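You operate a simulated robot arm through the tools that you are given. There is no shell and no other tool.

The job below is to be done with a simulated two-armed robot. You get a single attempt, and the scene is never put back.

TASK
Refill the oil cup from the blue cup, oil the jellies and run the drum till they shine.
Fine: cup back, tap shut, drum off. Set down upright: what you pick out.

It is judged by the outcome, as a careful person would: the job done as asked, and still so three seconds after it is handed in. It fails if anything else is knocked over, pushed out of place, dropped, spilled or broken.

THE ROBOT
Two 7-joint arms with fingered hands on one trunk that stands fixed in place. Base frame: the origin is at the foot of the trunk, x ahead of it, y to its left, z up. Readings come in mm, degrees, newtons and seconds.
The left shoulder is at [14, 163, 1244], the right one opposite. With the tool pointing down near the work surface each hand reaches from about 100 to 880 mm from the base axis, measured 20 degrees to its own side. Payload 4 kg a hand.
The TCP of each hand is the grasp point between the finger pads, 36 mm short of the fingertips. In the tool frame z runs along the fingers and y along their closing line. The gripper opens to 124 mm; its body begins 42 mm behind the TCP. The gripper is a hand of 4 fingers: y runs from the thumb to the fingers, the wrist lies at [-15, -99, -189] in the tool frame, and closing takes about 1.5 s.
Orientation is that of the tool frame in the base frame, as [roll, pitch, yaw] about the fixed x, y, z axes, in that order (R = Rz(yaw) Ry(pitch) Rx(roll)). With the fingers straight down and the wrist toward the robot, the tool's x, y and z point along [0, 1, 0], [1, 0, 0] and [0, 0, -1] of the base frame.

THE INTERFACE
- The arms move only by the tool arm_command. It takes "left_deltas", "right_deltas" or both (then of equal length, played together; a hand with none holds still); each is a list of rows, each a list of 2 entries, a list of its own where there are three numbers: the shift along the tool's x, y, z in mm, then the turn, a rotation vector about the tool's x, y, z in degrees. In form: [[[dx, dy, dz], [wx, wy, wz]], ...]. A call has 1 to 20 rows; each row shifts and turns the commanded pose from where the row before left it, along the tool's axes as they then stand. "left_gripper" and "right_gripper" are, for a hand that has rows, the gripper command, from -1 (shut) to 1 (fully open), values between in proportion, set as the call begins (left out, the last holds). Each row takes 0.2 s and may step no farther than 50 mm and 8.6 degrees from the row before; otherwise, or with a gripper value out of range, the whole call is refused. A pose out of reach is approached as far as the arm can. The call stops where the force on the tool passes 40 N (or 10 N more than at its start, if that is more) or the arm is blocked; 0.2 s more then pass. The fingers move at their own pace (about 45 mm/s each) and stop on an object; they squeeze with about 24 N. The grip force told is the motor's: it shows also when the fingers shut on nothing. Time passes only in rows, and 0.2 s behind the last, so rows that do not move let the fingers close. It gives the time, the measured TCP pose, the force on the tool (base axes), the opening and the grip force at its end, in the units of the frame above (readings bear some noise), with the torque about the TCP (base axes, N m) and any sound that the robot's microphone picked up.
- Cameras (640 x 400 px; columns grow to the right, rows downward): "scene" is now at [88.7, 11, 1488.5]; the picture's right is [0.11, -0.99, -0.00], its down [-0.41, -0.04, -0.91] and it looks along [0.90, 0.10, -0.42] (base axes); focal length 214 px, centre (320, 200). "left" rides on the left gripper at [-75, -86, -123] in its tool frame; the picture's right is [-0.70, -0.34, 0.63], its down [0.64, -0.68, 0.35] and it looks along [0.31, 0.65, 0.69] (tool axes); focal length 275 px, centre (320, 200). "right" rides on the right gripper at [75, -86, -123] in its tool frame; the picture's right is [-0.70, 0.34, -0.63], its down [-0.65, -0.68, 0.34] and it looks along [-0.32, 0.65, 0.69] (tool axes); focal length 275 px, centre (320, 200). There is no depth. A picture from a camera that has moved, and an enlarged one, comes with that camera's place and axes in the base frame and with its lens.
- grab_frame(camera): a new picture of that camera. It takes no simulated time.
- slide_trunk(by): moves the trunk up (or, below 0, down) by that many mm; the arms and the scene camera ride with it, the base frame stays. It gives what a move gives, with no picture.
- set_fingers(index, middle, ring, thumb_bend, thumb_turn, hand): sets how far each is bent, from 0 (flat) to 100 (curled in); at 30 the hand is open as for a grip, at 70 the pads meet at the TCP. One left out holds its place. A second passes; each finger stops where it meets its share of the squeeze, and holds until it gets a number again. A gripper value or a shape takes the hand back. It gives what a move gives, with no picture; readings hold the bend of each and the force on the fingers (four entries, about 0 where the hand has none), thumb and palm. thumb_turn goes from beside the hand (0) to across from the fingers (100), as for a grip.
- hand_shape(shape, hand): the hand has 4 fingers and takes this shape, open, in about a second: jaw (thumb against the fingers, like two jaws); tri (thumb and two fingers); tip (a fingertip pinch); poke (one finger out to press); point (the index stretched); flat (the hand flat); cup (the hand cupped); fist (a fist). The gripper value then closes the fingers along that shape, each until it touches; the sizes above hold for jaw. It gives what a move gives, with no picture.
- pan_tilt(pan, tilt): turns the head with the scene camera to pan (to the left, within 86 degrees either way) and tilt (down, from -29 to 69), counted from straight ahead of the robot (the tilt from the chest, where the trunk bows). It gives what a move gives.
- close_up(camera, box): a new picture of the part [left, top, right, bottom] of that camera's present view, enlarged. It takes no simulated time.
- hand_in(): hands the job in; it is judged then, once.

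Places have to be worked out from the pictures, the camera data and where the tool is seen. Open the grippers and draw the arms clear of the work before you hand the job in, unless the task says otherwise.

The tools are called after "Request:" as name(argument=value, ...) on one line, values as JSON. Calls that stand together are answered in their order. arm_command: Moves the arms, as the interface text tells. Its arguments: {"type":"object","properties":{"left_deltas":{"type":"array","items":{"type":"array"}},"left_gripper":{"type":"number"},"right_deltas":{"type":"array","items":{"type":"array"}},"right_gripper":{"type":"number"}},"required":[]} The other tools are called the same way: slide_trunk (by) moves the trunk up or down; hand_shape (shape, hand) gives the hand a shape; set_fingers (index, middle, ring, thumb_bend, thumb_turn, hand) moves the fingers one by one; pan_tilt (pan, tilt) turns the head that bears the scene camera; grab_frame (camera) takes a picture; close_up (camera, box) takes an enlarged picture of a part of a camera's view; hand_in () hands the job in.

At the start:

```text
time: 0.0
left_tool_pos: [775.5, 258.2, 1620.5]
left_tool_rot: [179.9, 0.0, 90.0]
left_wrist_force: [-0.8, -0.2, -0.1]
left_wrist_torque: [0.02, -0.03, -0.01]
left_gripper_width: 123.8
left_gripper_force: 0.1
left_shape: jaw
left_bend: [30.0, 30.0, 30.0, 30.0, 98.0]
left_finger forces: [0.0, 0.0, 0.0, 0.1, 0.0, 0.1]
right_tool_pos: [719.7, -378.2, 1604.2]
right_tool_rot: [179.9, 0.0, 90.0]
right_wrist_force: [-0.7, -0.3, -1.3]
right_wrist_torque: [-0.03, -0.01, 0.0]
right_gripper_width: 123.4
right_gripper_force: 0.0
right_shape: jaw
right_bend: [30.0, 30.0, 30.0, 30.0, 98.0]
right_finger forces: [0.1, 0.0, 0.0, 0.0, 0.1, 0.1]
trunk travel left (down, up): [-400.0, 78.0]
head pan, tilt (commanded): [6.4, 23.6]
```

scene: 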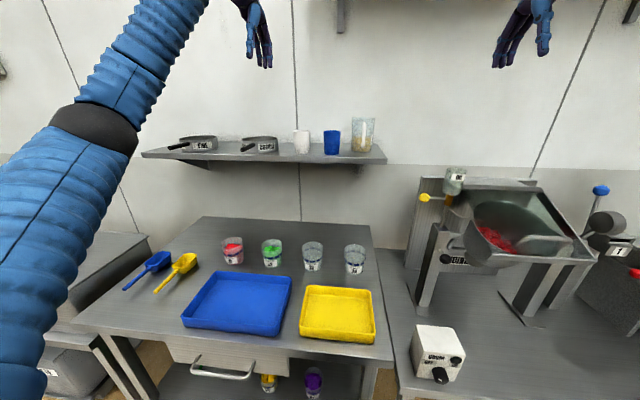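
right: 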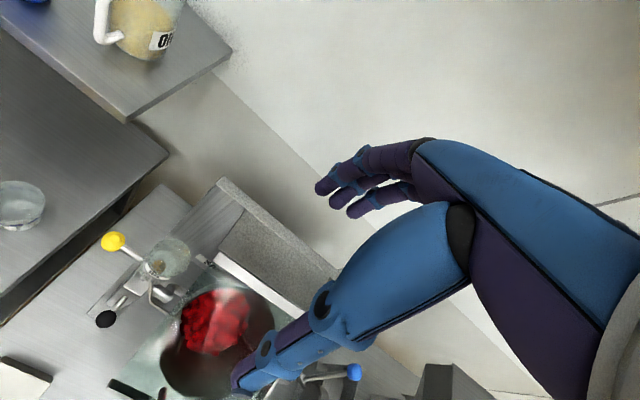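
left: 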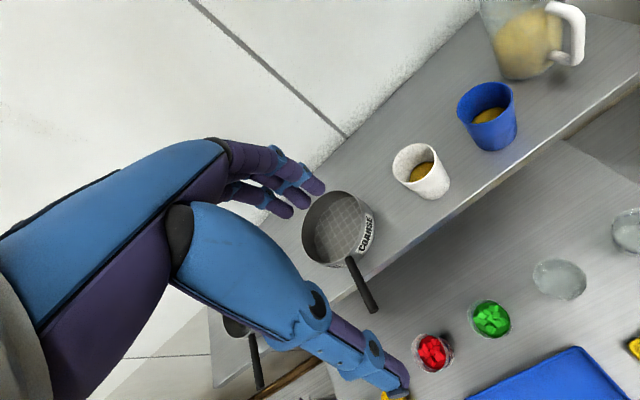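

I start by looking closely at the shelf, the drum machine and the control box in the scene camera.

Request:
close_up(camera="scene", box=[400, 150, 640, 300])

Request:
close_up(camera="scene", box=[380, 300, 500, 400])

Request:
close_up(camera="scene", box=[140, 100, 400, 180])

Request:
close_up(camera="right", box=[60, 160, 300, 400])

Request:
close_up(camera="left", box=[380, 0, 640, 220])

```text
2.67 times, centred on (520, 225) of scene
camera zoom: at [88.7, 11.0, 1488.5], right [0.11, -0.99, 0.0], down [-0.41, -0.04, -0.91], along [0.9, 0.1, -0.42], focal length 572 px, centre (-213, 133)
```

zoom: 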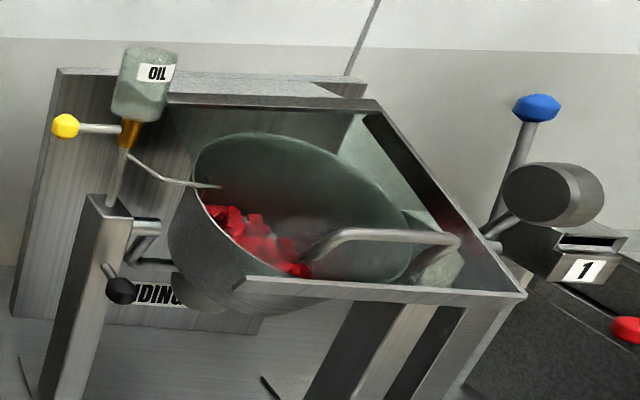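

```text
4.00 times, centred on (440, 350) of scene
camera zoom: at [88.7, 11.0, 1488.5], right [0.11, -0.99, 0.0], down [-0.41, -0.04, -0.91], along [0.9, 0.1, -0.42], focal length 858 px, centre (-160, -400)
```

zoom: 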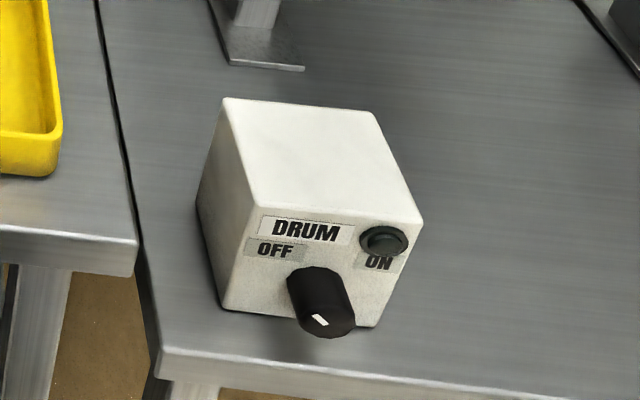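

```text
2.46 times, centred on (270, 140) of scene
camera zoom: at [88.7, 11.0, 1488.5], right [0.11, -0.99, 0.0], down [-0.41, -0.04, -0.91], along [0.9, 0.1, -0.42], focal length 528 px, centre (443, 348)
```

zoom: 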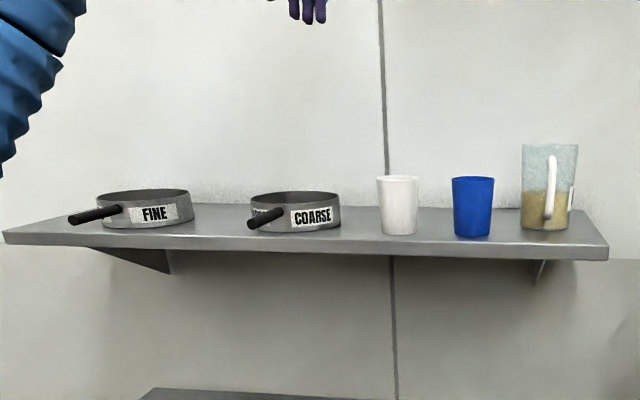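

```text
1.67 times, centred on (180, 280) of right
camera zoom: at [635.0, -301.5, 1727.4], right [0.34, -0.7, 0.63], down [-0.68, -0.64, -0.35], along [0.65, -0.32, -0.69], focal length 459 px, centre (553, 67)
```

zoom: 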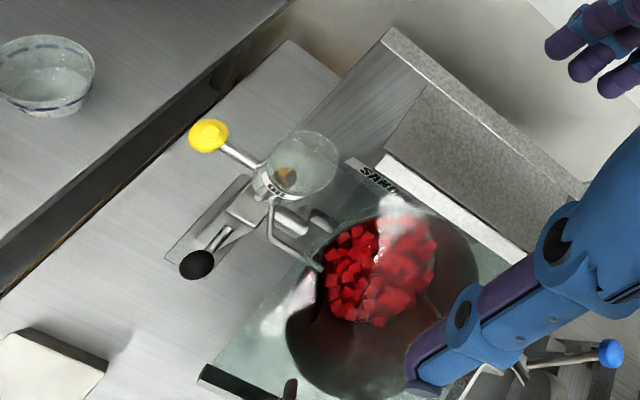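

```text
1.82 times, centred on (510, 110) of left
camera zoom: at [689.6, 182.9, 1743.6], right [-0.34, -0.7, -0.63], down [-0.68, 0.64, -0.35], along [0.65, 0.31, -0.69], focal length 500 px, centre (-26, 364)
```

zoom: 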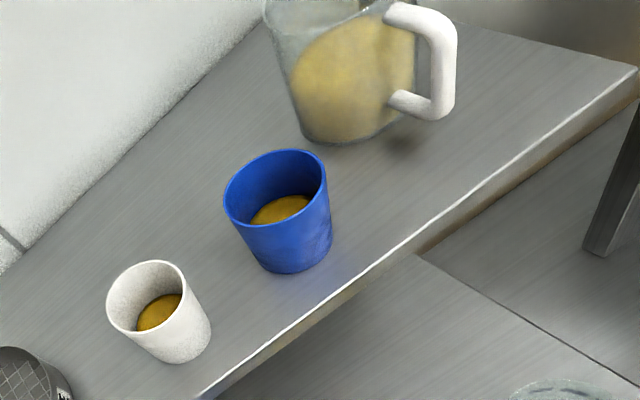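

The drum has red jellies, an OIL cup with a yellow-knob tap above it, and a DRUM switch box set OFF. I'll turn the head to see the machine and its surroundings better.

Request:
pan_tilt(pan=-30, tilt=35)

Request:
grab_frame(camera="scene")

```text
time: 1.0
left_tool_pos: [775.0, 258.6, 1621.0]
left_tool_rot: [-180.0, 0.1, 90.0]
left_wrist_force: [-0.6, 1.0, -0.4]
left_wrist_torque: [0.0, -0.01, 0.02]
left_gripper_width: 123.6
left_gripper_force: 0.1
left_shape: jaw
left_bend: [30.0, 30.0, 30.0, 30.0, 98.0]
left_finger forces: [0.1, 0.0, 0.0, 0.1, 0.0, 0.0]
right_tool_pos: [721.0, -379.6, 1604.4]
right_tool_rot: [-180.0, -0.1, 89.9]
right_wrist_force: [0.4, 0.5, -0.6]
right_wrist_torque: [0.01, -0.01, 0.0]
right_gripper_width: 123.6
right_gripper_force: 0.0
right_shape: jaw
right_bend: [30.0, 30.0, 30.0, 30.0, 98.0]
right_finger forces: [0.0, 0.0, 0.0, 0.1, 0.0, 0.0]
trunk travel left (down, up): [-400.0, 78.0]
head pan, tilt (commanded): [-30.0, 35.0]
```

```text
taken
camera scene: at [72.8, -43.3, 1470.8], right [-0.5, -0.87, 0.01], down [-0.51, 0.29, -0.81], along [0.7, -0.41, -0.58], focal length 214 px, centre (320, 200)
```

scene: 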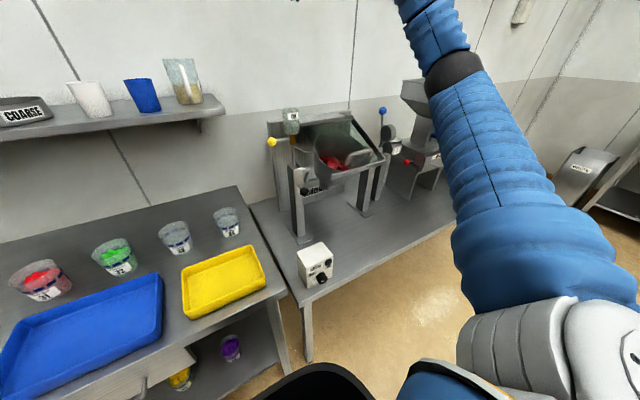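

Request:
close_up(camera="scene", box=[240, 80, 450, 220])

Request:
close_up(camera="scene", box=[255, 95, 345, 155])

Request:
close_up(camera="scene", box=[270, 140, 400, 250])

```text
2.86 times, centred on (345, 150) of scene
camera zoom: at [72.8, -43.3, 1470.8], right [-0.5, -0.87, 0.01], down [-0.51, 0.29, -0.81], along [0.7, -0.41, -0.58], focal length 613 px, centre (249, 343)
```

zoom: 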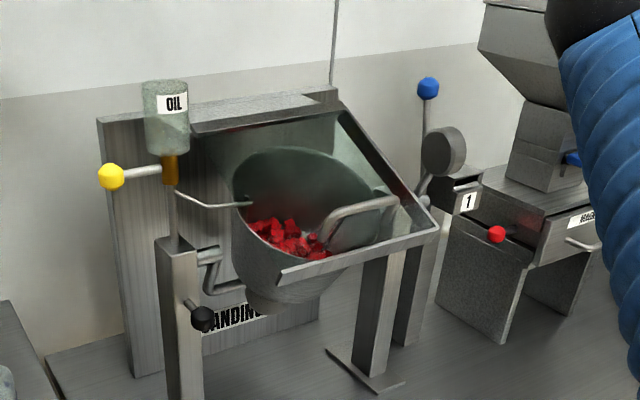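

```text
6.67 times, centred on (300, 125) of scene
camera zoom: at [72.8, -43.3, 1470.8], right [-0.5, -0.87, 0.01], down [-0.51, 0.29, -0.81], along [0.7, -0.41, -0.58], focal length 1430 px, centre (453, 700)
```

zoom: 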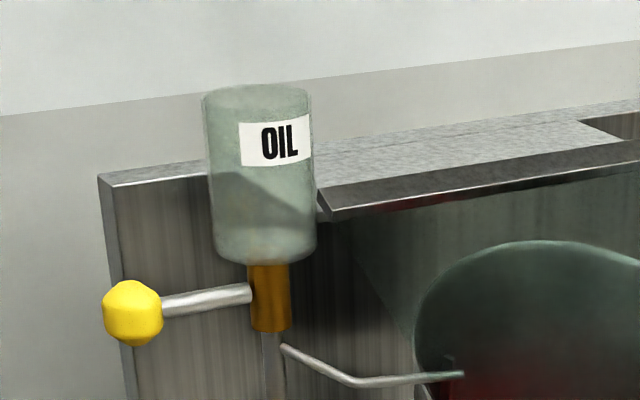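

```text
3.64 times, centred on (335, 195) of scene
camera zoom: at [72.8, -43.3, 1470.8], right [-0.5, -0.87, 0.01], down [-0.51, 0.29, -0.81], along [0.7, -0.41, -0.58], focal length 780 px, centre (266, 218)
```

zoom: 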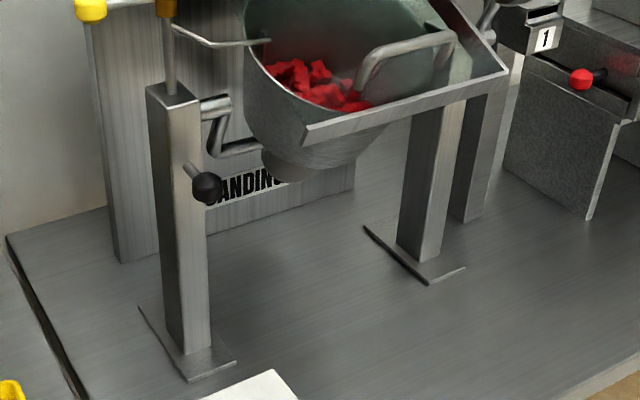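

Rough triangulation puts the blue cup near (952, 56, 1295–1380), the oil cup rim near (759, -330, 1304), the tap knob near (760, -255, 1208) and the DRUM knob near (465, -280, 797). I look at the shelf once more straight on, enlarged, to refine the cup place.

Request:
pan_tilt(pan=0, tilt=10)

Request:
close_up(camera="scene", box=[230, 140, 410, 250])

Request:
close_up(camera="left", box=[400, 40, 600, 165])

Request:
close_up(camera="right", box=[0, 0, 240, 150])

```text
time: 2.0
left_tool_pos: [775.2, 258.2, 1620.4]
left_tool_rot: [-179.9, 0.1, 90.0]
left_wrist_force: [-0.2, -0.4, -0.7]
left_wrist_torque: [-0.02, -0.01, 0.01]
left_gripper_width: 123.5
left_gripper_force: 0.1
left_shape: jaw
left_bend: [30.0, 30.0, 30.0, 30.0, 98.0]
left_finger forces: [0.0, 0.0, 0.0, 0.0, 0.0, 0.0]
right_tool_pos: [720.6, -378.1, 1603.7]
right_tool_rot: [-179.9, -0.1, 89.9]
right_wrist_force: [0.3, 0.3, 0.8]
right_wrist_torque: [-0.01, -0.03, 0.01]
right_gripper_width: 123.6
right_gripper_force: 0.0
right_shape: jaw
right_bend: [30.0, 30.0, 30.0, 30.0, 98.0]
right_finger forces: [0.0, 0.0, 0.0, 0.0, 0.0, 0.1]
trunk travel left (down, up): [-400.0, 78.0]
head pan, tilt (commanded): [0.0, 10.0]
```

```text
3.56 times, centred on (320, 195) of scene
camera zoom: at [90.1, 0.6, 1510.6], right [0.0, -1.0, 0.0], down [-0.19, 0.0, -0.98], along [0.98, 0.0, -0.19], focal length 763 px, centre (320, 218)
```

zoom: 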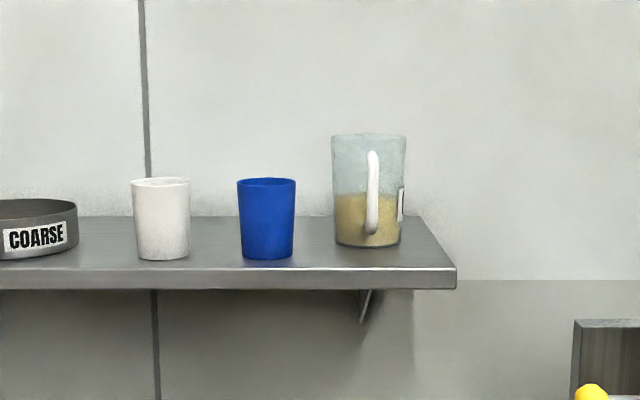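

```text
3.20 times, centred on (500, 102) of left
camera zoom: at [689.6, 182.9, 1743.5], right [-0.34, -0.7, -0.63], down [-0.68, 0.64, -0.35], along [0.65, 0.31, -0.69], focal length 881 px, centre (-256, 512)
```

zoom: 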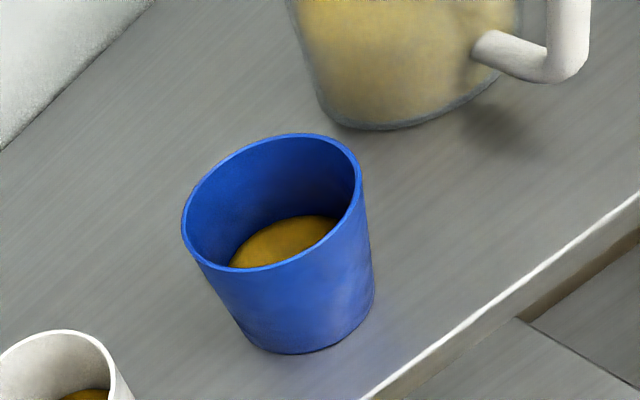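

```text
2.67 times, centred on (120, 75) of right
camera zoom: at [635.0, -301.5, 1727.4], right [0.34, -0.7, 0.63], down [-0.68, -0.64, -0.35], along [0.65, -0.32, -0.69], focal length 734 px, centre (853, 533)
```

zoom: 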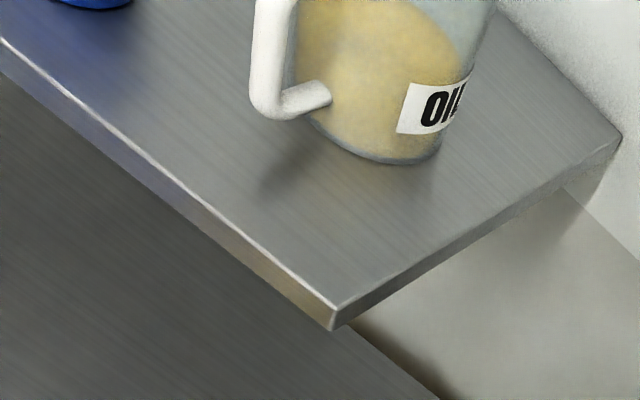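

Refined: blue cup axis about (950, 58), base z 1295, rim z 1384, about 62 mm across; the jug handle and white cup leave room on both sides. I turn the right hand in place to a handshake pose (fingers forward-left, tool x up).

Request:
arm_command(right_deltas=[[[0, 0, 0], [-3.596, 6.229, 3.596]], [[0, 0, 0], [-3.596, 6.229, 3.596]], [[0, 0, 0], [-3.596, 6.229, 3.596]], [[0, 0, 0], [-3.596, 6.229, 3.596]], [[0, 0, 0], [-3.596, 6.229, 3.596]], [[0, 0, 0], [-3.596, 6.229, 3.596]], [[0, 0, 0], [-3.596, 6.229, 3.596]], [[0, 0, 0], [-3.596, 6.229, 3.596]], [[0, 0, 0], [-3.596, 6.229, 3.596]], [[0, 0, 0], [-3.596, 6.229, 3.596]], [[0, 0, 0], [-3.596, 6.229, 3.596]], [[0, 0, 0], [-3.596, 6.229, 3.596]], [[0, 0, 0], [-3.596, 6.229, 3.596]]], right_gripper=0.6)

Request:
grab_frame(camera="scene")

Request:
grab_frame(camera="right")

```text
time: 4.8
left_tool_pos: [776.3, 258.7, 1619.5]
left_tool_rot: [-179.9, 0.0, 90.1]
left_wrist_force: [0.2, 0.3, 0.4]
left_wrist_torque: [0.0, 0.02, 0.05]
left_gripper_width: 123.7
left_gripper_force: 0.0
left_shape: jaw
left_bend: [30.0, 30.0, 30.0, 30.0, 98.0]
left_finger forces: [0.0, 0.0, 0.0, 0.0, 0.0, 0.0]
right_tool_pos: [720.5, -378.3, 1604.3]
right_tool_rot: [-11.8, -89.8, -138.5]
right_wrist_force: [1.4, -1.0, -0.4]
right_wrist_torque: [0.0, -0.02, -0.03]
right_gripper_width: 99.5
right_gripper_force: 0.0
right_shape: jaw
right_bend: [32.0, 35.0, 34.0, 0.0, 98.0]
right_finger forces: [0.0, 0.0, 0.0, 0.1, 0.0, 0.0]
trunk travel left (down, up): [-400.0, 78.0]
head pan, tilt (commanded): [0.0, 10.0]
```

```text
taken
camera scene: at [90.7, 1.9, 1510.5], right [0.0, -1.0, 0.0], down [-0.19, 0.0, -0.98], along [0.98, 0.0, -0.19], focal length 214 px, centre (320, 200)
```

scene: 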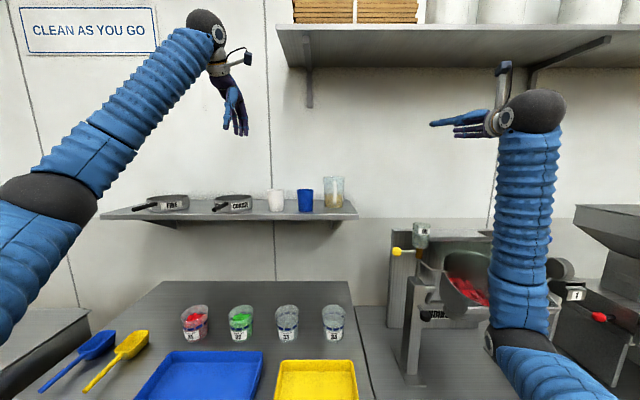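

```text
taken
camera right: at [571.9, -363.1, 1679.4], right [-0.38, -0.6, -0.7], down [-0.04, 0.77, -0.64], along [0.92, -0.22, -0.32], focal length 275 px, centre (320, 200)
```

right: 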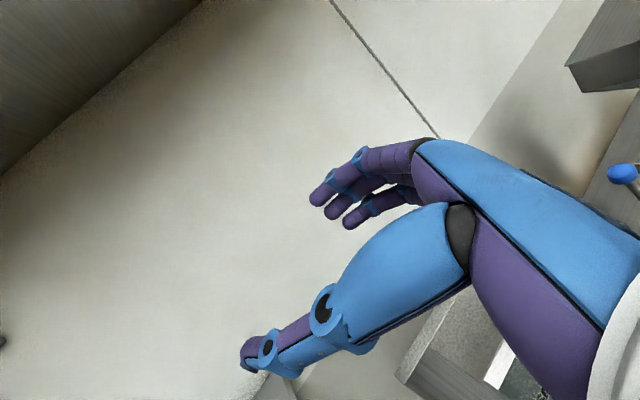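

The hand is now in the handshake pose. I move it in a straight line to a pre-grasp spot 150 mm short of the cup along the approach direction (about (820, -17, 1340)).

Request:
arm_command(right_deltas=[[[-22.0, -21.9, 22.2], [0, 0, 0]], [[-22.0, -21.9, 22.2], [0, 0, 0]], [[-22.0, -21.9, 22.2], [0, 0, 0]], [[-22.0, -21.9, 22.2], [0, 0, 0]], [[-22.0, -21.9, 22.2], [0, 0, 0]], [[-22.0, -21.9, 22.2], [0, 0, 0]], [[-22.0, -21.9, 22.2], [0, 0, 0]], [[-22.0, -21.9, 22.2], [0, 0, 0]], [[-22.0, -21.9, 22.2], [0, 0, 0]], [[-22.0, -21.9, 22.2], [0, 0, 0]], [[-22.0, -21.9, 22.2], [0, 0, 0]], [[-22.0, -21.9, 22.2], [0, 0, 0]]])

Request:
grab_frame(camera="scene")

Request:
grab_frame(camera="right")

Request:
grab_frame(camera="left")

```text
time: 7.6
left_tool_pos: [775.1, 257.3, 1620.5]
left_tool_rot: [180.0, 0.1, 90.0]
left_wrist_force: [-0.3, 0.1, 0.2]
left_wrist_torque: [0.01, -0.02, 0.01]
left_gripper_width: 123.8
left_gripper_force: 0.1
left_shape: jaw
left_bend: [30.0, 30.0, 30.0, 30.0, 98.0]
left_finger forces: [0.0, 0.0, 0.0, 0.0, 0.1, 0.1]
right_tool_pos: [829.4, -66.9, 1359.6]
right_tool_rot: [84.3, -86.3, 121.8]
right_wrist_force: [0.6, 0.3, 0.4]
right_wrist_torque: [0.01, 0.04, -0.02]
right_gripper_width: 99.3
right_gripper_force: 0.1
right_shape: jaw
right_bend: [32.0, 35.0, 34.0, 0.0, 98.0]
right_finger forces: [0.0, 0.0, 0.0, 0.0, 0.0, 0.0]
trunk travel left (down, up): [-400.0, 78.0]
head pan, tilt (commanded): [0.0, 10.0]
stopped in row 12 (right hand): the arm was blocked; the commanded pose is now the measured one
```

```text
taken
camera scene: at [89.9, 0.5, 1510.7], right [0.0, -1.0, 0.0], down [-0.19, 0.0, -0.98], along [0.98, 0.0, -0.19], focal length 214 px, centre (320, 200)
```

scene: 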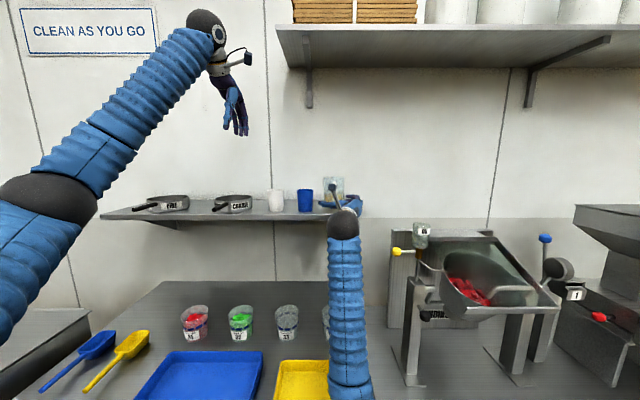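

```text
taken
camera right: at [680.5, -37.5, 1429.5], right [-0.4, -0.62, -0.68], down [0.04, 0.73, -0.68], along [0.92, -0.3, -0.27], focal length 275 px, centre (320, 200)
```

right: 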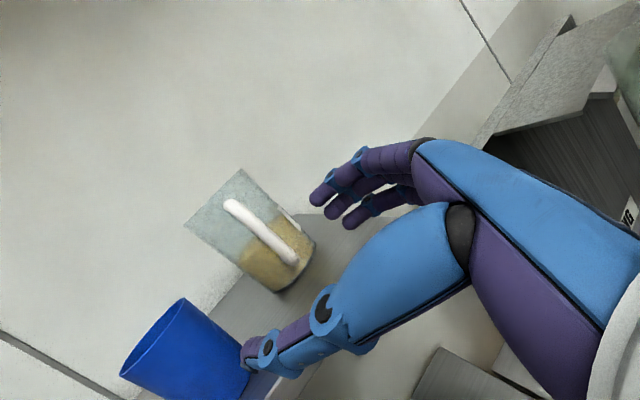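

```text
taken
camera left: at [689.4, 182.6, 1743.5], right [-0.34, -0.7, -0.63], down [-0.68, 0.64, -0.35], along [0.65, 0.31, -0.69], focal length 275 px, centre (320, 200)
```

left: 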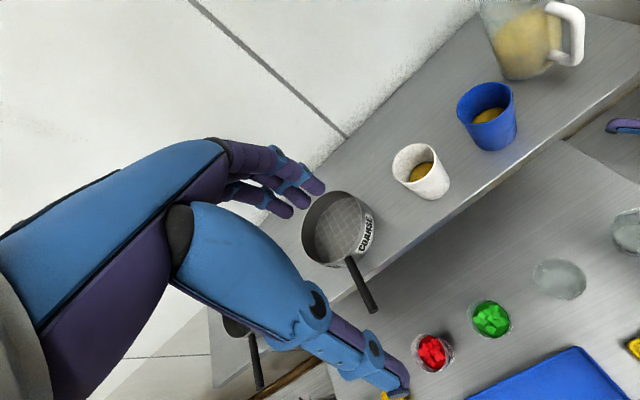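

The arm stopped early at (829, -67, 1360) with little tool force, perhaps a wrist limit or the elbow low down. I tilt the head down to check the elbow against the table and trays.

Request:
pan_tilt(pan=0, tilt=50)

Request:
grab_frame(camera="scene")

```text
time: 8.6
left_tool_pos: [775.1, 256.6, 1620.2]
left_tool_rot: [179.9, 0.0, 90.0]
left_wrist_force: [0.8, -0.3, 0.0]
left_wrist_torque: [-0.01, -0.03, -0.02]
left_gripper_width: 124.1
left_gripper_force: 0.1
left_shape: jaw
left_bend: [30.0, 30.0, 30.0, 30.0, 98.0]
left_finger forces: [0.0, 0.1, 0.1, 0.1, 0.0, 0.1]
right_tool_pos: [831.2, -66.2, 1360.0]
right_tool_rot: [83.7, -86.3, 122.3]
right_wrist_force: [-0.6, 0.3, 0.1]
right_wrist_torque: [0.02, -0.01, 0.0]
right_gripper_width: 99.4
right_gripper_force: 0.1
right_shape: jaw
right_bend: [32.0, 35.0, 34.0, 0.0, 98.0]
right_finger forces: [0.0, 0.0, 0.0, 0.0, 0.0, 0.0]
trunk travel left (down, up): [-400.0, 78.0]
head pan, tilt (commanded): [0.0, 50.0]
```

```text
taken
camera scene: at [73.1, 0.9, 1449.1], right [0.0, -1.0, 0.0], down [-0.78, 0.0, -0.63], along [0.63, 0.0, -0.78], focal length 214 px, centre (320, 200)
```

scene: 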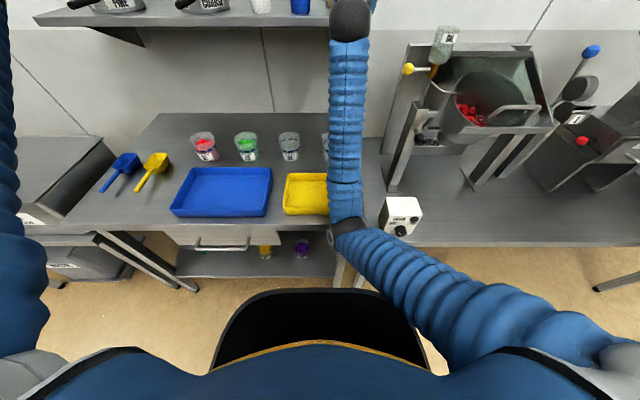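

The elbow hangs free in front of the table, so a joint limit (elbow swung inward) is the likely cause. I turn the hand leftward about the vertical to push the elbow outward, and see how the arm responds.

Request:
arm_command(right_deltas=[[[0, 0, -15], [0, 0, 0]], [[0, 0, 0], [7.5, 0, 0]], [[0, 0, 0], [7.5, 0, 0]], [[0, 0, 0], [7.5, 0, 0]], [[0, 0, 0], [7.5, 0, 0]], [[0, 0, 0], [7.5, 0, 0]]])

Request:
grab_frame(camera="scene")

```text
time: 10.0
left_tool_pos: [775.0, 256.3, 1621.3]
left_tool_rot: [-180.0, 0.0, 90.0]
left_wrist_force: [0.0, -0.5, 0.4]
left_wrist_torque: [0.01, -0.01, 0.02]
left_gripper_width: 123.8
left_gripper_force: 0.1
left_shape: jaw
left_bend: [30.0, 30.0, 30.0, 30.0, 98.0]
left_finger forces: [0.0, 0.0, 0.1, 0.0, 0.0, 0.0]
right_tool_pos: [816.9, -70.7, 1359.1]
right_tool_rot: [119.7, -86.6, 124.0]
right_wrist_force: [-0.6, 0.9, -0.5]
right_wrist_torque: [0.01, 0.03, 0.03]
right_gripper_width: 99.2
right_gripper_force: 0.0
right_shape: jaw
right_bend: [32.0, 35.0, 34.0, 0.0, 98.0]
right_finger forces: [0.0, 0.1, 0.0, 0.0, 0.0, 0.0]
trunk travel left (down, up): [-400.0, 78.0]
head pan, tilt (commanded): [0.0, 50.0]
```

```text
taken
camera scene: at [73.6, 0.0, 1449.0], right [0.0, -1.0, 0.0], down [-0.78, 0.0, -0.63], along [0.63, 0.0, -0.78], focal length 214 px, centre (320, 200)
```

scene: 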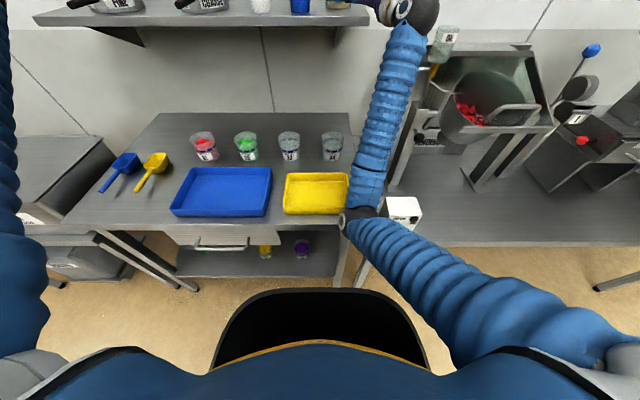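

Turning worked without blocking (hand now points about 63° left). I test moving left in front of the shelf with this heading to see whether the limit is the shoulder.

Request:
arm_command(right_deltas=[[[0, -10, 18], [0, 0, 0]], [[0, -10, 18], [0, 0, 0]], [[0, -10, 18], [0, 0, 0]], [[0, -10, 18], [0, 0, 0]], [[0, -10, 18], [0, 0, 0]], [[0, -10, 18], [0, 0, 0]]])

Request:
grab_frame(camera="scene")

```text
time: 11.6
left_tool_pos: [775.2, 257.1, 1620.2]
left_tool_rot: [-179.9, 0.0, 90.0]
left_wrist_force: [-0.5, -1.0, -0.9]
left_wrist_torque: [0.07, 0.01, -0.03]
left_gripper_width: 123.4
left_gripper_force: 0.1
left_shape: jaw
left_bend: [30.0, 30.0, 30.0, 30.0, 98.0]
left_finger forces: [0.0, 0.0, 0.0, 0.0, 0.0, 0.0]
right_tool_pos: [822.9, 14.6, 1372.4]
right_tool_rot: [114.0, -83.7, 126.5]
right_wrist_force: [0.2, -0.3, 0.2]
right_wrist_torque: [0.0, 0.01, 0.0]
right_gripper_width: 99.1
right_gripper_force: 0.0
right_shape: jaw
right_bend: [32.0, 35.0, 34.0, 0.0, 98.0]
right_finger forces: [0.0, 0.0, 0.0, 0.0, 0.0, 0.0]
trunk travel left (down, up): [-400.0, 78.0]
head pan, tilt (commanded): [0.0, 50.0]
stopped in row 6 (right hand): the arm was blocked; the commanded pose is now the measured one
```

```text
taken
camera scene: at [73.2, 0.6, 1449.0], right [0.0, -1.0, 0.0], down [-0.78, 0.0, -0.63], along [0.63, 0.0, -0.78], focal length 214 px, centre (320, 200)
```

scene: 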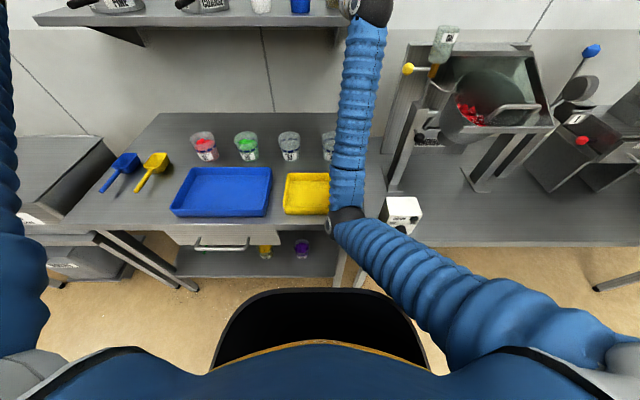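

The limit again shows with the elbow swung inward (near y -55), so I need an elbow-out arm shape. I retreat up and back, turn the fingers down again as at the start, and then look at the elbow.

Request:
arm_command(right_deltas=[[[21.8, 4.3, -30.8], [0, 0, 0]], [[21.8, 4.3, -30.8], [0, 0, 0]], [[21.8, 4.3, -30.8], [0, 0, 0]], [[21.8, 4.3, -30.8], [0, 0, 0]], [[21.8, 4.3, -30.8], [0, 0, 0]], [[21.8, 4.3, -30.8], [0, 0, 0]], [[21.8, 4.3, -30.8], [0, 0, 0]], [[21.8, 4.3, -30.8], [0, 0, 0]], [[0, 0, 0], [2.43, -7.62, -1.73]], [[0, 0, 0], [2.43, -7.62, -1.73]], [[0, 0, 0], [2.43, -7.62, -1.73]], [[0, 0, 0], [2.43, -7.62, -1.73]], [[0, 0, 0], [2.43, -7.62, -1.73]], [[0, 0, 0], [2.43, -7.62, -1.73]], [[0, 0, 0], [2.43, -7.62, -1.73]], [[0, 0, 0], [2.43, -7.62, -1.73]], [[0, 0, 0], [2.43, -7.62, -1.73]], [[0, 0, 0], [2.43, -7.62, -1.73]], [[0, 0, 0], [2.43, -7.62, -1.73]]])

Request:
grab_frame(camera="scene")

```text
time: 15.6
left_tool_pos: [774.4, 259.0, 1620.5]
left_tool_rot: [179.9, 0.2, 90.0]
left_wrist_force: [-0.5, -0.3, 1.1]
left_wrist_torque: [-0.04, -0.02, 0.02]
left_gripper_width: 123.7
left_gripper_force: 0.1
left_shape: jaw
left_bend: [30.0, 30.0, 30.0, 30.0, 98.0]
left_finger forces: [0.0, 0.0, 0.0, 0.0, 0.0, 0.0]
right_tool_pos: [719.5, -199.4, 1558.9]
right_tool_rot: [-179.8, 0.0, 90.3]
right_wrist_force: [-0.5, 0.1, 0.5]
right_wrist_torque: [-0.03, -0.01, -0.02]
right_gripper_width: 99.2
right_gripper_force: 0.0
right_shape: jaw
right_bend: [32.0, 35.0, 34.0, 0.0, 98.0]
right_finger forces: [0.1, 0.0, 0.0, 0.1, 0.0, 0.0]
trunk travel left (down, up): [-400.0, 78.0]
head pan, tilt (commanded): [0.0, 50.0]
```

```text
taken
camera scene: at [72.4, 1.3, 1449.1], right [0.0, -1.0, 0.0], down [-0.78, 0.0, -0.63], along [0.63, 0.0, -0.78], focal length 214 px, centre (320, 200)
```

scene: 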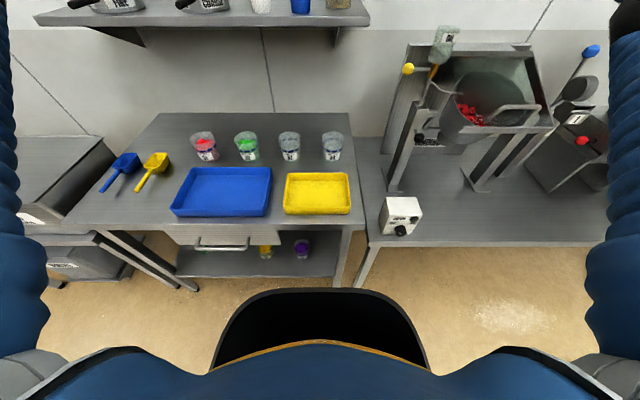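

With the fingers down the elbow is out at the side again. I'll try another grasp shape: fingers forward with tool x down (thumb on the right, fingers on the left), which suits an elbow-out arm and lets me pour to the right by rolling back to palm-down. I rotate in place to test it.

Request:
arm_command(right_deltas=[[[0, 0, 0], [-4.62, -4.62, -4.62]], [[0, 0, 0], [-4.62, -4.62, -4.62]], [[0, 0, 0], [-4.62, -4.62, -4.62]], [[0, 0, 0], [-4.62, -4.62, -4.62]], [[0, 0, 0], [-4.62, -4.62, -4.62]], [[0, 0, 0], [-4.62, -4.62, -4.62]], [[0, 0, 0], [-4.62, -4.62, -4.62]], [[0, 0, 0], [-4.62, -4.62, -4.62]], [[0, 0, 0], [-4.62, -4.62, -4.62]], [[0, 0, 0], [-4.62, -4.62, -4.62]], [[0, 0, 0], [-4.62, -4.62, -4.62]], [[0, 0, 0], [-4.62, -4.62, -4.62]], [[0, 0, 0], [-4.62, -4.62, -4.62]], [[0, 0, 0], [-4.62, -4.62, -4.62]], [[0, 0, 0], [-4.62, -4.62, -4.62]]])

Request:
pan_tilt(pan=-10, tilt=20)

Request:
grab_frame(camera="scene")

Request:
grab_frame(camera="right")

```text
time: 18.8
left_tool_pos: [774.0, 257.3, 1620.9]
left_tool_rot: [-180.0, 0.0, 90.0]
left_wrist_force: [-0.6, -0.1, -0.9]
left_wrist_torque: [0.02, -0.04, 0.02]
left_gripper_width: 123.8
left_gripper_force: 0.1
left_shape: jaw
left_bend: [30.0, 30.0, 30.0, 30.0, 98.0]
left_finger forces: [0.0, 0.0, 0.1, 0.0, 0.0, 0.0]
right_tool_pos: [720.3, -200.5, 1559.1]
right_tool_rot: [177.9, 90.0, 178.2]
right_wrist_force: [0.4, -0.7, 0.4]
right_wrist_torque: [-0.04, -0.03, -0.01]
right_gripper_width: 99.2
right_gripper_force: 0.1
right_shape: jaw
right_bend: [32.0, 35.0, 34.0, 0.0, 98.0]
right_finger forces: [0.0, 0.0, 0.0, 0.0, 0.0, 0.0]
trunk travel left (down, up): [-400.0, 78.0]
head pan, tilt (commanded): [0.0, 50.0]
```

```text
time: 19.8
left_tool_pos: [776.3, 257.7, 1619.1]
left_tool_rot: [180.0, 0.0, 89.9]
left_wrist_force: [1.6, -0.7, -1.1]
left_wrist_torque: [0.01, 0.01, -0.01]
left_gripper_width: 123.7
left_gripper_force: 0.1
left_shape: jaw
left_bend: [30.0, 30.0, 30.0, 30.0, 98.0]
left_finger forces: [0.0, 0.0, 0.0, 0.0, 0.1, 0.1]
right_tool_pos: [721.5, -199.0, 1558.3]
right_tool_rot: [129.1, 89.8, 129.2]
right_wrist_force: [-1.0, 0.7, -0.7]
right_wrist_torque: [-0.01, 0.01, 0.03]
right_gripper_width: 99.2
right_gripper_force: 0.0
right_shape: jaw
right_bend: [32.0, 35.0, 34.0, 0.0, 98.0]
right_finger forces: [0.0, 0.0, 0.0, 0.0, 0.1, 0.0]
trunk travel left (down, up): [-400.0, 78.0]
head pan, tilt (commanded): [-10.0, 20.0]
```

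```text
taken
camera scene: at [88.5, -15.6, 1494.3], right [-0.17, -0.98, 0.0], down [-0.35, 0.06, -0.93], along [0.92, -0.16, -0.36], focal length 214 px, centre (320, 200)
```

scene: 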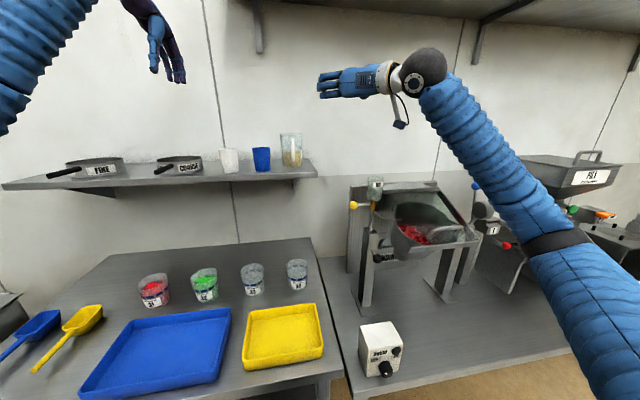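

```text
taken
camera right: at [598.6, -284.5, 1485.0], right [-0.63, 0.33, 0.7], down [0.35, -0.68, 0.64], along [0.69, 0.65, 0.32], focal length 275 px, centre (320, 200)
```

right: 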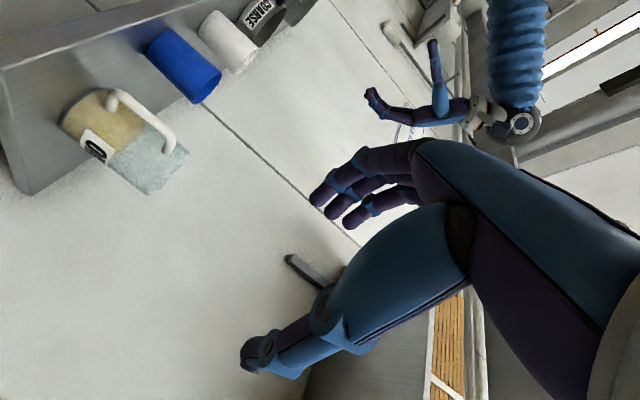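

This pose works well: the elbow is out to the right and the hand points forward. I move to a pre-grasp spot in front of the blue cup, about (800, 58, 1345).

Request:
arm_command(right_deltas=[[[26.6, 32.1, 9.9], [0, 0, 0]], [[26.6, 32.1, 9.9], [0, 0, 0]], [[26.6, 32.1, 9.9], [0, 0, 0]], [[26.6, 32.1, 9.9], [0, 0, 0]], [[26.6, 32.1, 9.9], [0, 0, 0]], [[26.6, 32.1, 9.9], [0, 0, 0]], [[26.6, 32.1, 9.9], [0, 0, 0]], [[26.6, 32.1, 9.9], [0, 0, 0]]])

Request:
pan_tilt(pan=5, tilt=15)

Request:
grab_frame(camera="scene")

Request:
grab_frame(camera="right")

Request:
grab_frame(camera="left")

```text
time: 21.6
left_tool_pos: [775.5, 259.3, 1618.8]
left_tool_rot: [-179.8, 0.3, 90.0]
left_wrist_force: [0.1, 0.9, 0.3]
left_wrist_torque: [-0.04, 0.0, 0.0]
left_gripper_width: 123.8
left_gripper_force: 0.1
left_shape: jaw
left_bend: [30.0, 30.0, 30.0, 30.0, 98.0]
left_finger forces: [0.1, 0.1, 0.1, 0.0, 0.0, 0.0]
right_tool_pos: [799.8, 59.7, 1345.5]
right_tool_rot: [121.9, 89.9, 122.2]
right_wrist_force: [0.3, 0.7, 0.0]
right_wrist_torque: [0.01, 0.01, -0.01]
right_gripper_width: 99.3
right_gripper_force: 0.0
right_shape: jaw
right_bend: [32.0, 35.0, 34.0, 0.0, 98.0]
right_finger forces: [0.0, 0.0, 0.0, 0.1, 0.0, 0.1]
trunk travel left (down, up): [-400.0, 78.0]
head pan, tilt (commanded): [-10.0, 20.0]
```

```text
time: 22.4
left_tool_pos: [775.9, 257.3, 1621.0]
left_tool_rot: [180.0, 0.0, 90.1]
left_wrist_force: [-0.8, -0.6, 0.1]
left_wrist_torque: [0.02, 0.02, 0.01]
left_gripper_width: 123.7
left_gripper_force: 0.1
left_shape: jaw
left_bend: [30.0, 30.0, 30.0, 30.0, 98.0]
left_finger forces: [0.1, 0.0, 0.0, 0.0, 0.1, 0.0]
right_tool_pos: [798.5, 60.0, 1346.9]
right_tool_rot: [139.7, 89.8, 140.0]
right_wrist_force: [0.5, 0.1, -0.5]
right_wrist_torque: [0.02, 0.02, 0.02]
right_gripper_width: 99.2
right_gripper_force: 0.0
right_shape: jaw
right_bend: [32.0, 35.0, 34.0, 0.0, 98.0]
right_finger forces: [0.0, 0.0, 0.0, 0.0, 0.0, 0.1]
trunk travel left (down, up): [-400.0, 78.0]
head pan, tilt (commanded): [5.0, 15.0]
```

```text
taken
camera scene: at [89.9, 8.7, 1502.5], right [0.09, -1.0, 0.0], down [-0.27, -0.02, -0.96], along [0.96, 0.08, -0.27], focal length 214 px, centre (320, 200)
```

scene: 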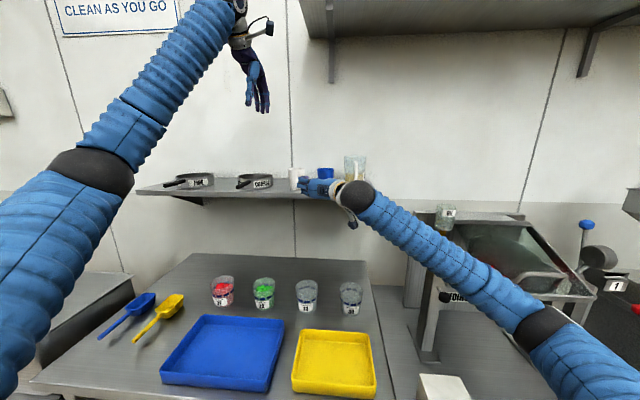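

```text
taken
camera right: at [676.8, -25.4, 1272.1], right [-0.63, 0.33, 0.7], down [0.35, -0.68, 0.64], along [0.69, 0.65, 0.32], focal length 275 px, centre (320, 200)
```

right: 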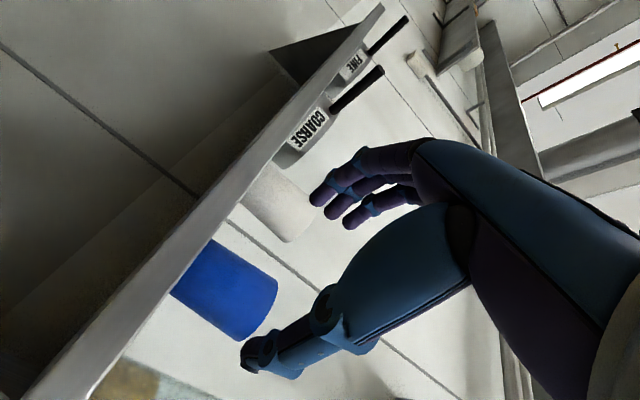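

```text
taken
camera left: at [689.4, 182.8, 1743.6], right [-0.34, -0.7, -0.63], down [-0.68, 0.64, -0.35], along [0.65, 0.31, -0.69], focal length 275 px, centre (320, 200)
```

left: 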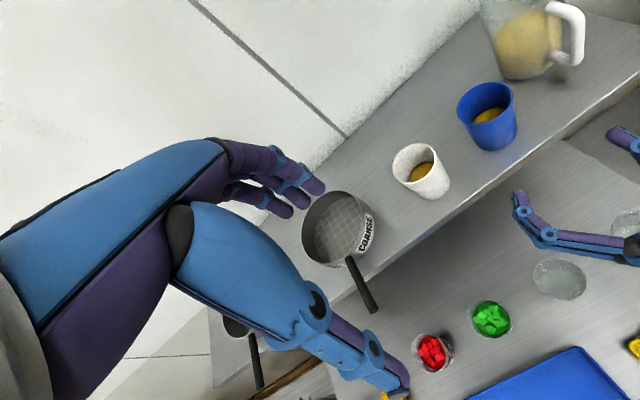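

The cup's predicted and seen places agree within a few mm in both wrist cameras. I lower to about z 1326 and advance most of the way, stopping just before the cup enters deep between the fingers.

Request:
arm_command(right_deltas=[[[10, -1, 10], [0, 0, 0]], [[10, 0, 10], [0, 0, 0]], [[0, 0, 25], [0, 0, 0]], [[0, 0, 25], [0, 0, 0]], [[0, 0, 20], [0, 0, 0]]])

Request:
grab_frame(camera="right")

Request:
close_up(camera="left", box=[400, 40, 640, 220])

Request:
close_up(camera="scene", box=[260, 130, 420, 240])

```text
time: 23.6
left_tool_pos: [774.9, 258.0, 1619.9]
left_tool_rot: [-179.9, 0.0, 90.0]
left_wrist_force: [1.1, 0.3, 0.9]
left_wrist_torque: [0.0, 0.0, 0.01]
left_gripper_width: 123.6
left_gripper_force: 0.1
left_shape: jaw
left_bend: [30.0, 30.0, 30.0, 30.0, 98.0]
left_finger forces: [0.0, 0.1, 0.1, 0.0, 0.0, 0.0]
right_tool_pos: [887.0, 58.6, 1325.7]
right_tool_rot: [146.9, 89.9, 147.2]
right_wrist_force: [-0.5, -0.4, 0.2]
right_wrist_torque: [0.0, 0.0, -0.01]
right_gripper_width: 99.3
right_gripper_force: 0.1
right_shape: jaw
right_bend: [32.0, 35.0, 34.0, 0.0, 98.0]
right_finger forces: [0.0, 0.0, 0.0, 0.0, 0.1, 0.0]
trunk travel left (down, up): [-400.0, 78.0]
head pan, tilt (commanded): [5.0, 15.0]
```

```text
taken
camera right: at [765.8, -26.8, 1252.5], right [-0.63, 0.33, 0.7], down [0.35, -0.68, 0.64], along [0.69, 0.65, 0.32], focal length 275 px, centre (320, 200)
```

right: 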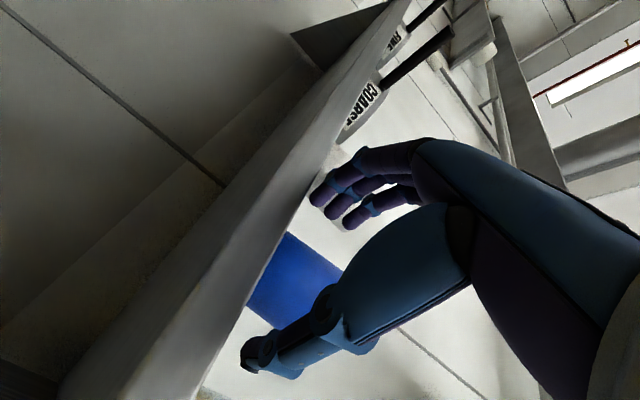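

```text
2.22 times, centred on (520, 130) of left
camera zoom: at [690.0, 183.2, 1743.3], right [-0.34, -0.7, -0.63], down [-0.68, 0.64, -0.35], along [0.65, 0.31, -0.69], focal length 612 px, centre (-124, 356)
```

zoom: 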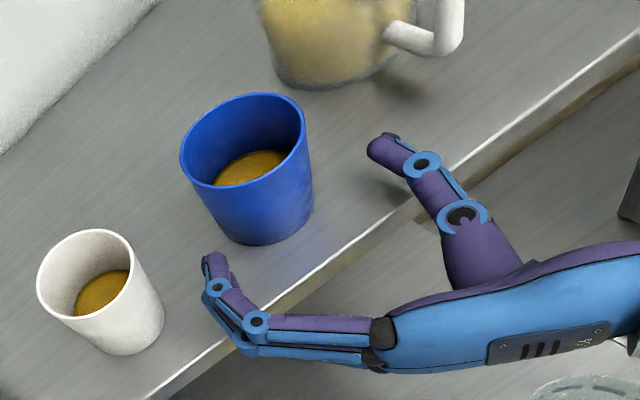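

```text
3.64 times, centred on (340, 185) of scene
camera zoom: at [90.3, 9.1, 1502.5], right [0.09, -1.0, 0.0], down [-0.27, -0.02, -0.96], along [0.96, 0.08, -0.27], focal length 780 px, centre (247, 254)
```

zoom: 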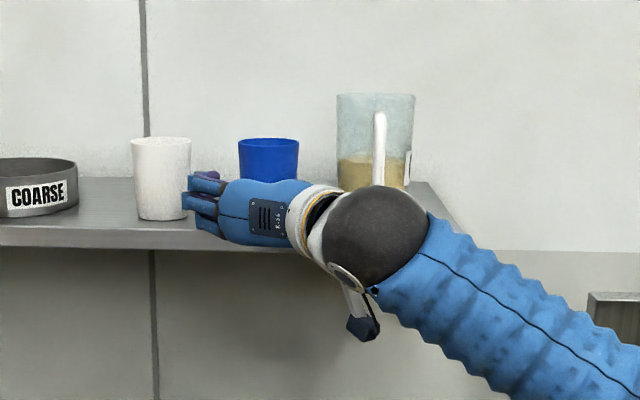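

The hand straddles the cup nicely in the left camera view, with clearance to the white cup and jug. I advance the last 61 mm so the cup sits at the grasp point.

Request:
arm_command(right_deltas=[[[0, 0, 15], [0, 0, 0]], [[0, 0, 15], [0, 0, 0]], [[0, 0, 15], [0, 0, 0]], [[0, 0, 10], [0, 0, 0]], [[0, 0, 5], [0, 0, 0]]])

Request:
close_up(camera="left", box=[400, 40, 640, 220])

Request:
close_up(camera="scene", box=[260, 130, 420, 240])

Request:
grab_frame(camera="right")

```text
time: 24.8
left_tool_pos: [775.2, 257.0, 1620.4]
left_tool_rot: [-180.0, 0.1, 90.0]
left_wrist_force: [0.3, -0.4, 0.4]
left_wrist_torque: [0.02, 0.02, -0.01]
left_gripper_width: 123.6
left_gripper_force: 0.2
left_shape: jaw
left_bend: [30.0, 30.0, 30.0, 30.0, 98.0]
left_finger forces: [0.1, 0.0, 0.1, 0.0, 0.1, 0.1]
right_tool_pos: [949.2, 59.8, 1326.3]
right_tool_rot: [147.6, 89.8, 148.0]
right_wrist_force: [0.1, 0.9, -0.1]
right_wrist_torque: [0.02, 0.0, 0.02]
right_gripper_width: 99.3
right_gripper_force: 0.0
right_shape: jaw
right_bend: [32.0, 35.0, 34.0, 0.0, 98.0]
right_finger forces: [0.1, 0.0, 0.1, 0.1, 0.0, 0.1]
trunk travel left (down, up): [-400.0, 78.0]
head pan, tilt (commanded): [5.0, 15.0]
```

```text
2.22 times, centred on (520, 130) of left
camera zoom: at [689.7, 183.2, 1743.5], right [-0.34, -0.7, -0.63], down [-0.68, 0.64, -0.35], along [0.65, 0.31, -0.69], focal length 612 px, centre (-124, 356)
```

zoom: 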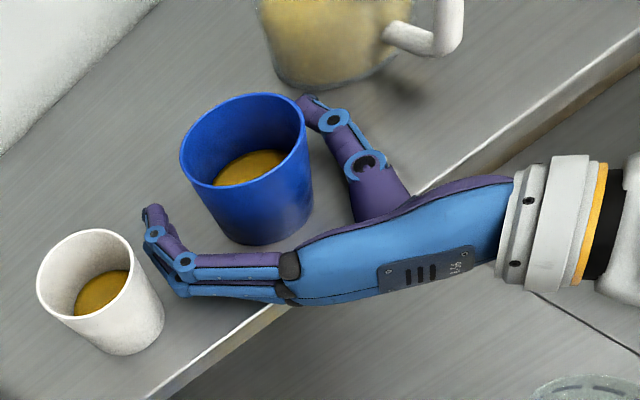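

```text
3.64 times, centred on (340, 185) of scene
camera zoom: at [90.1, 9.0, 1502.5], right [0.09, -1.0, 0.0], down [-0.27, -0.02, -0.96], along [0.96, 0.08, -0.27], focal length 780 px, centre (247, 254)
```

zoom: 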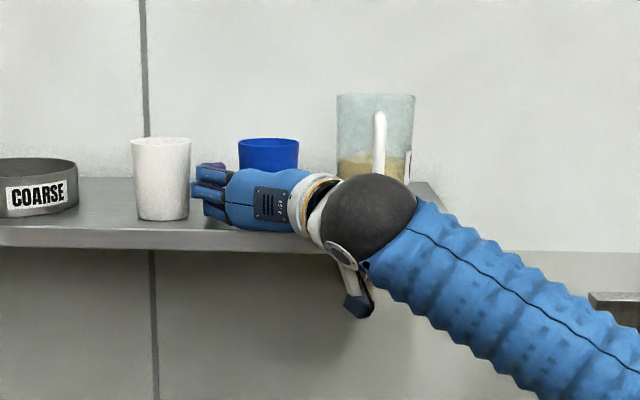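

```text
taken
camera right: at [827.0, -26.2, 1251.9], right [-0.63, 0.33, 0.7], down [0.35, -0.68, 0.64], along [0.69, 0.65, 0.32], focal length 275 px, centre (320, 200)
```

right: 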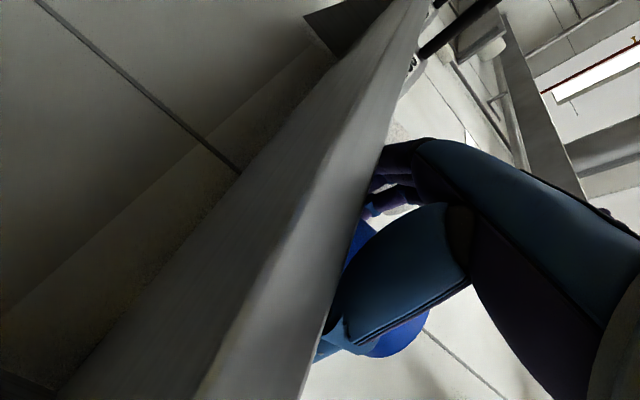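

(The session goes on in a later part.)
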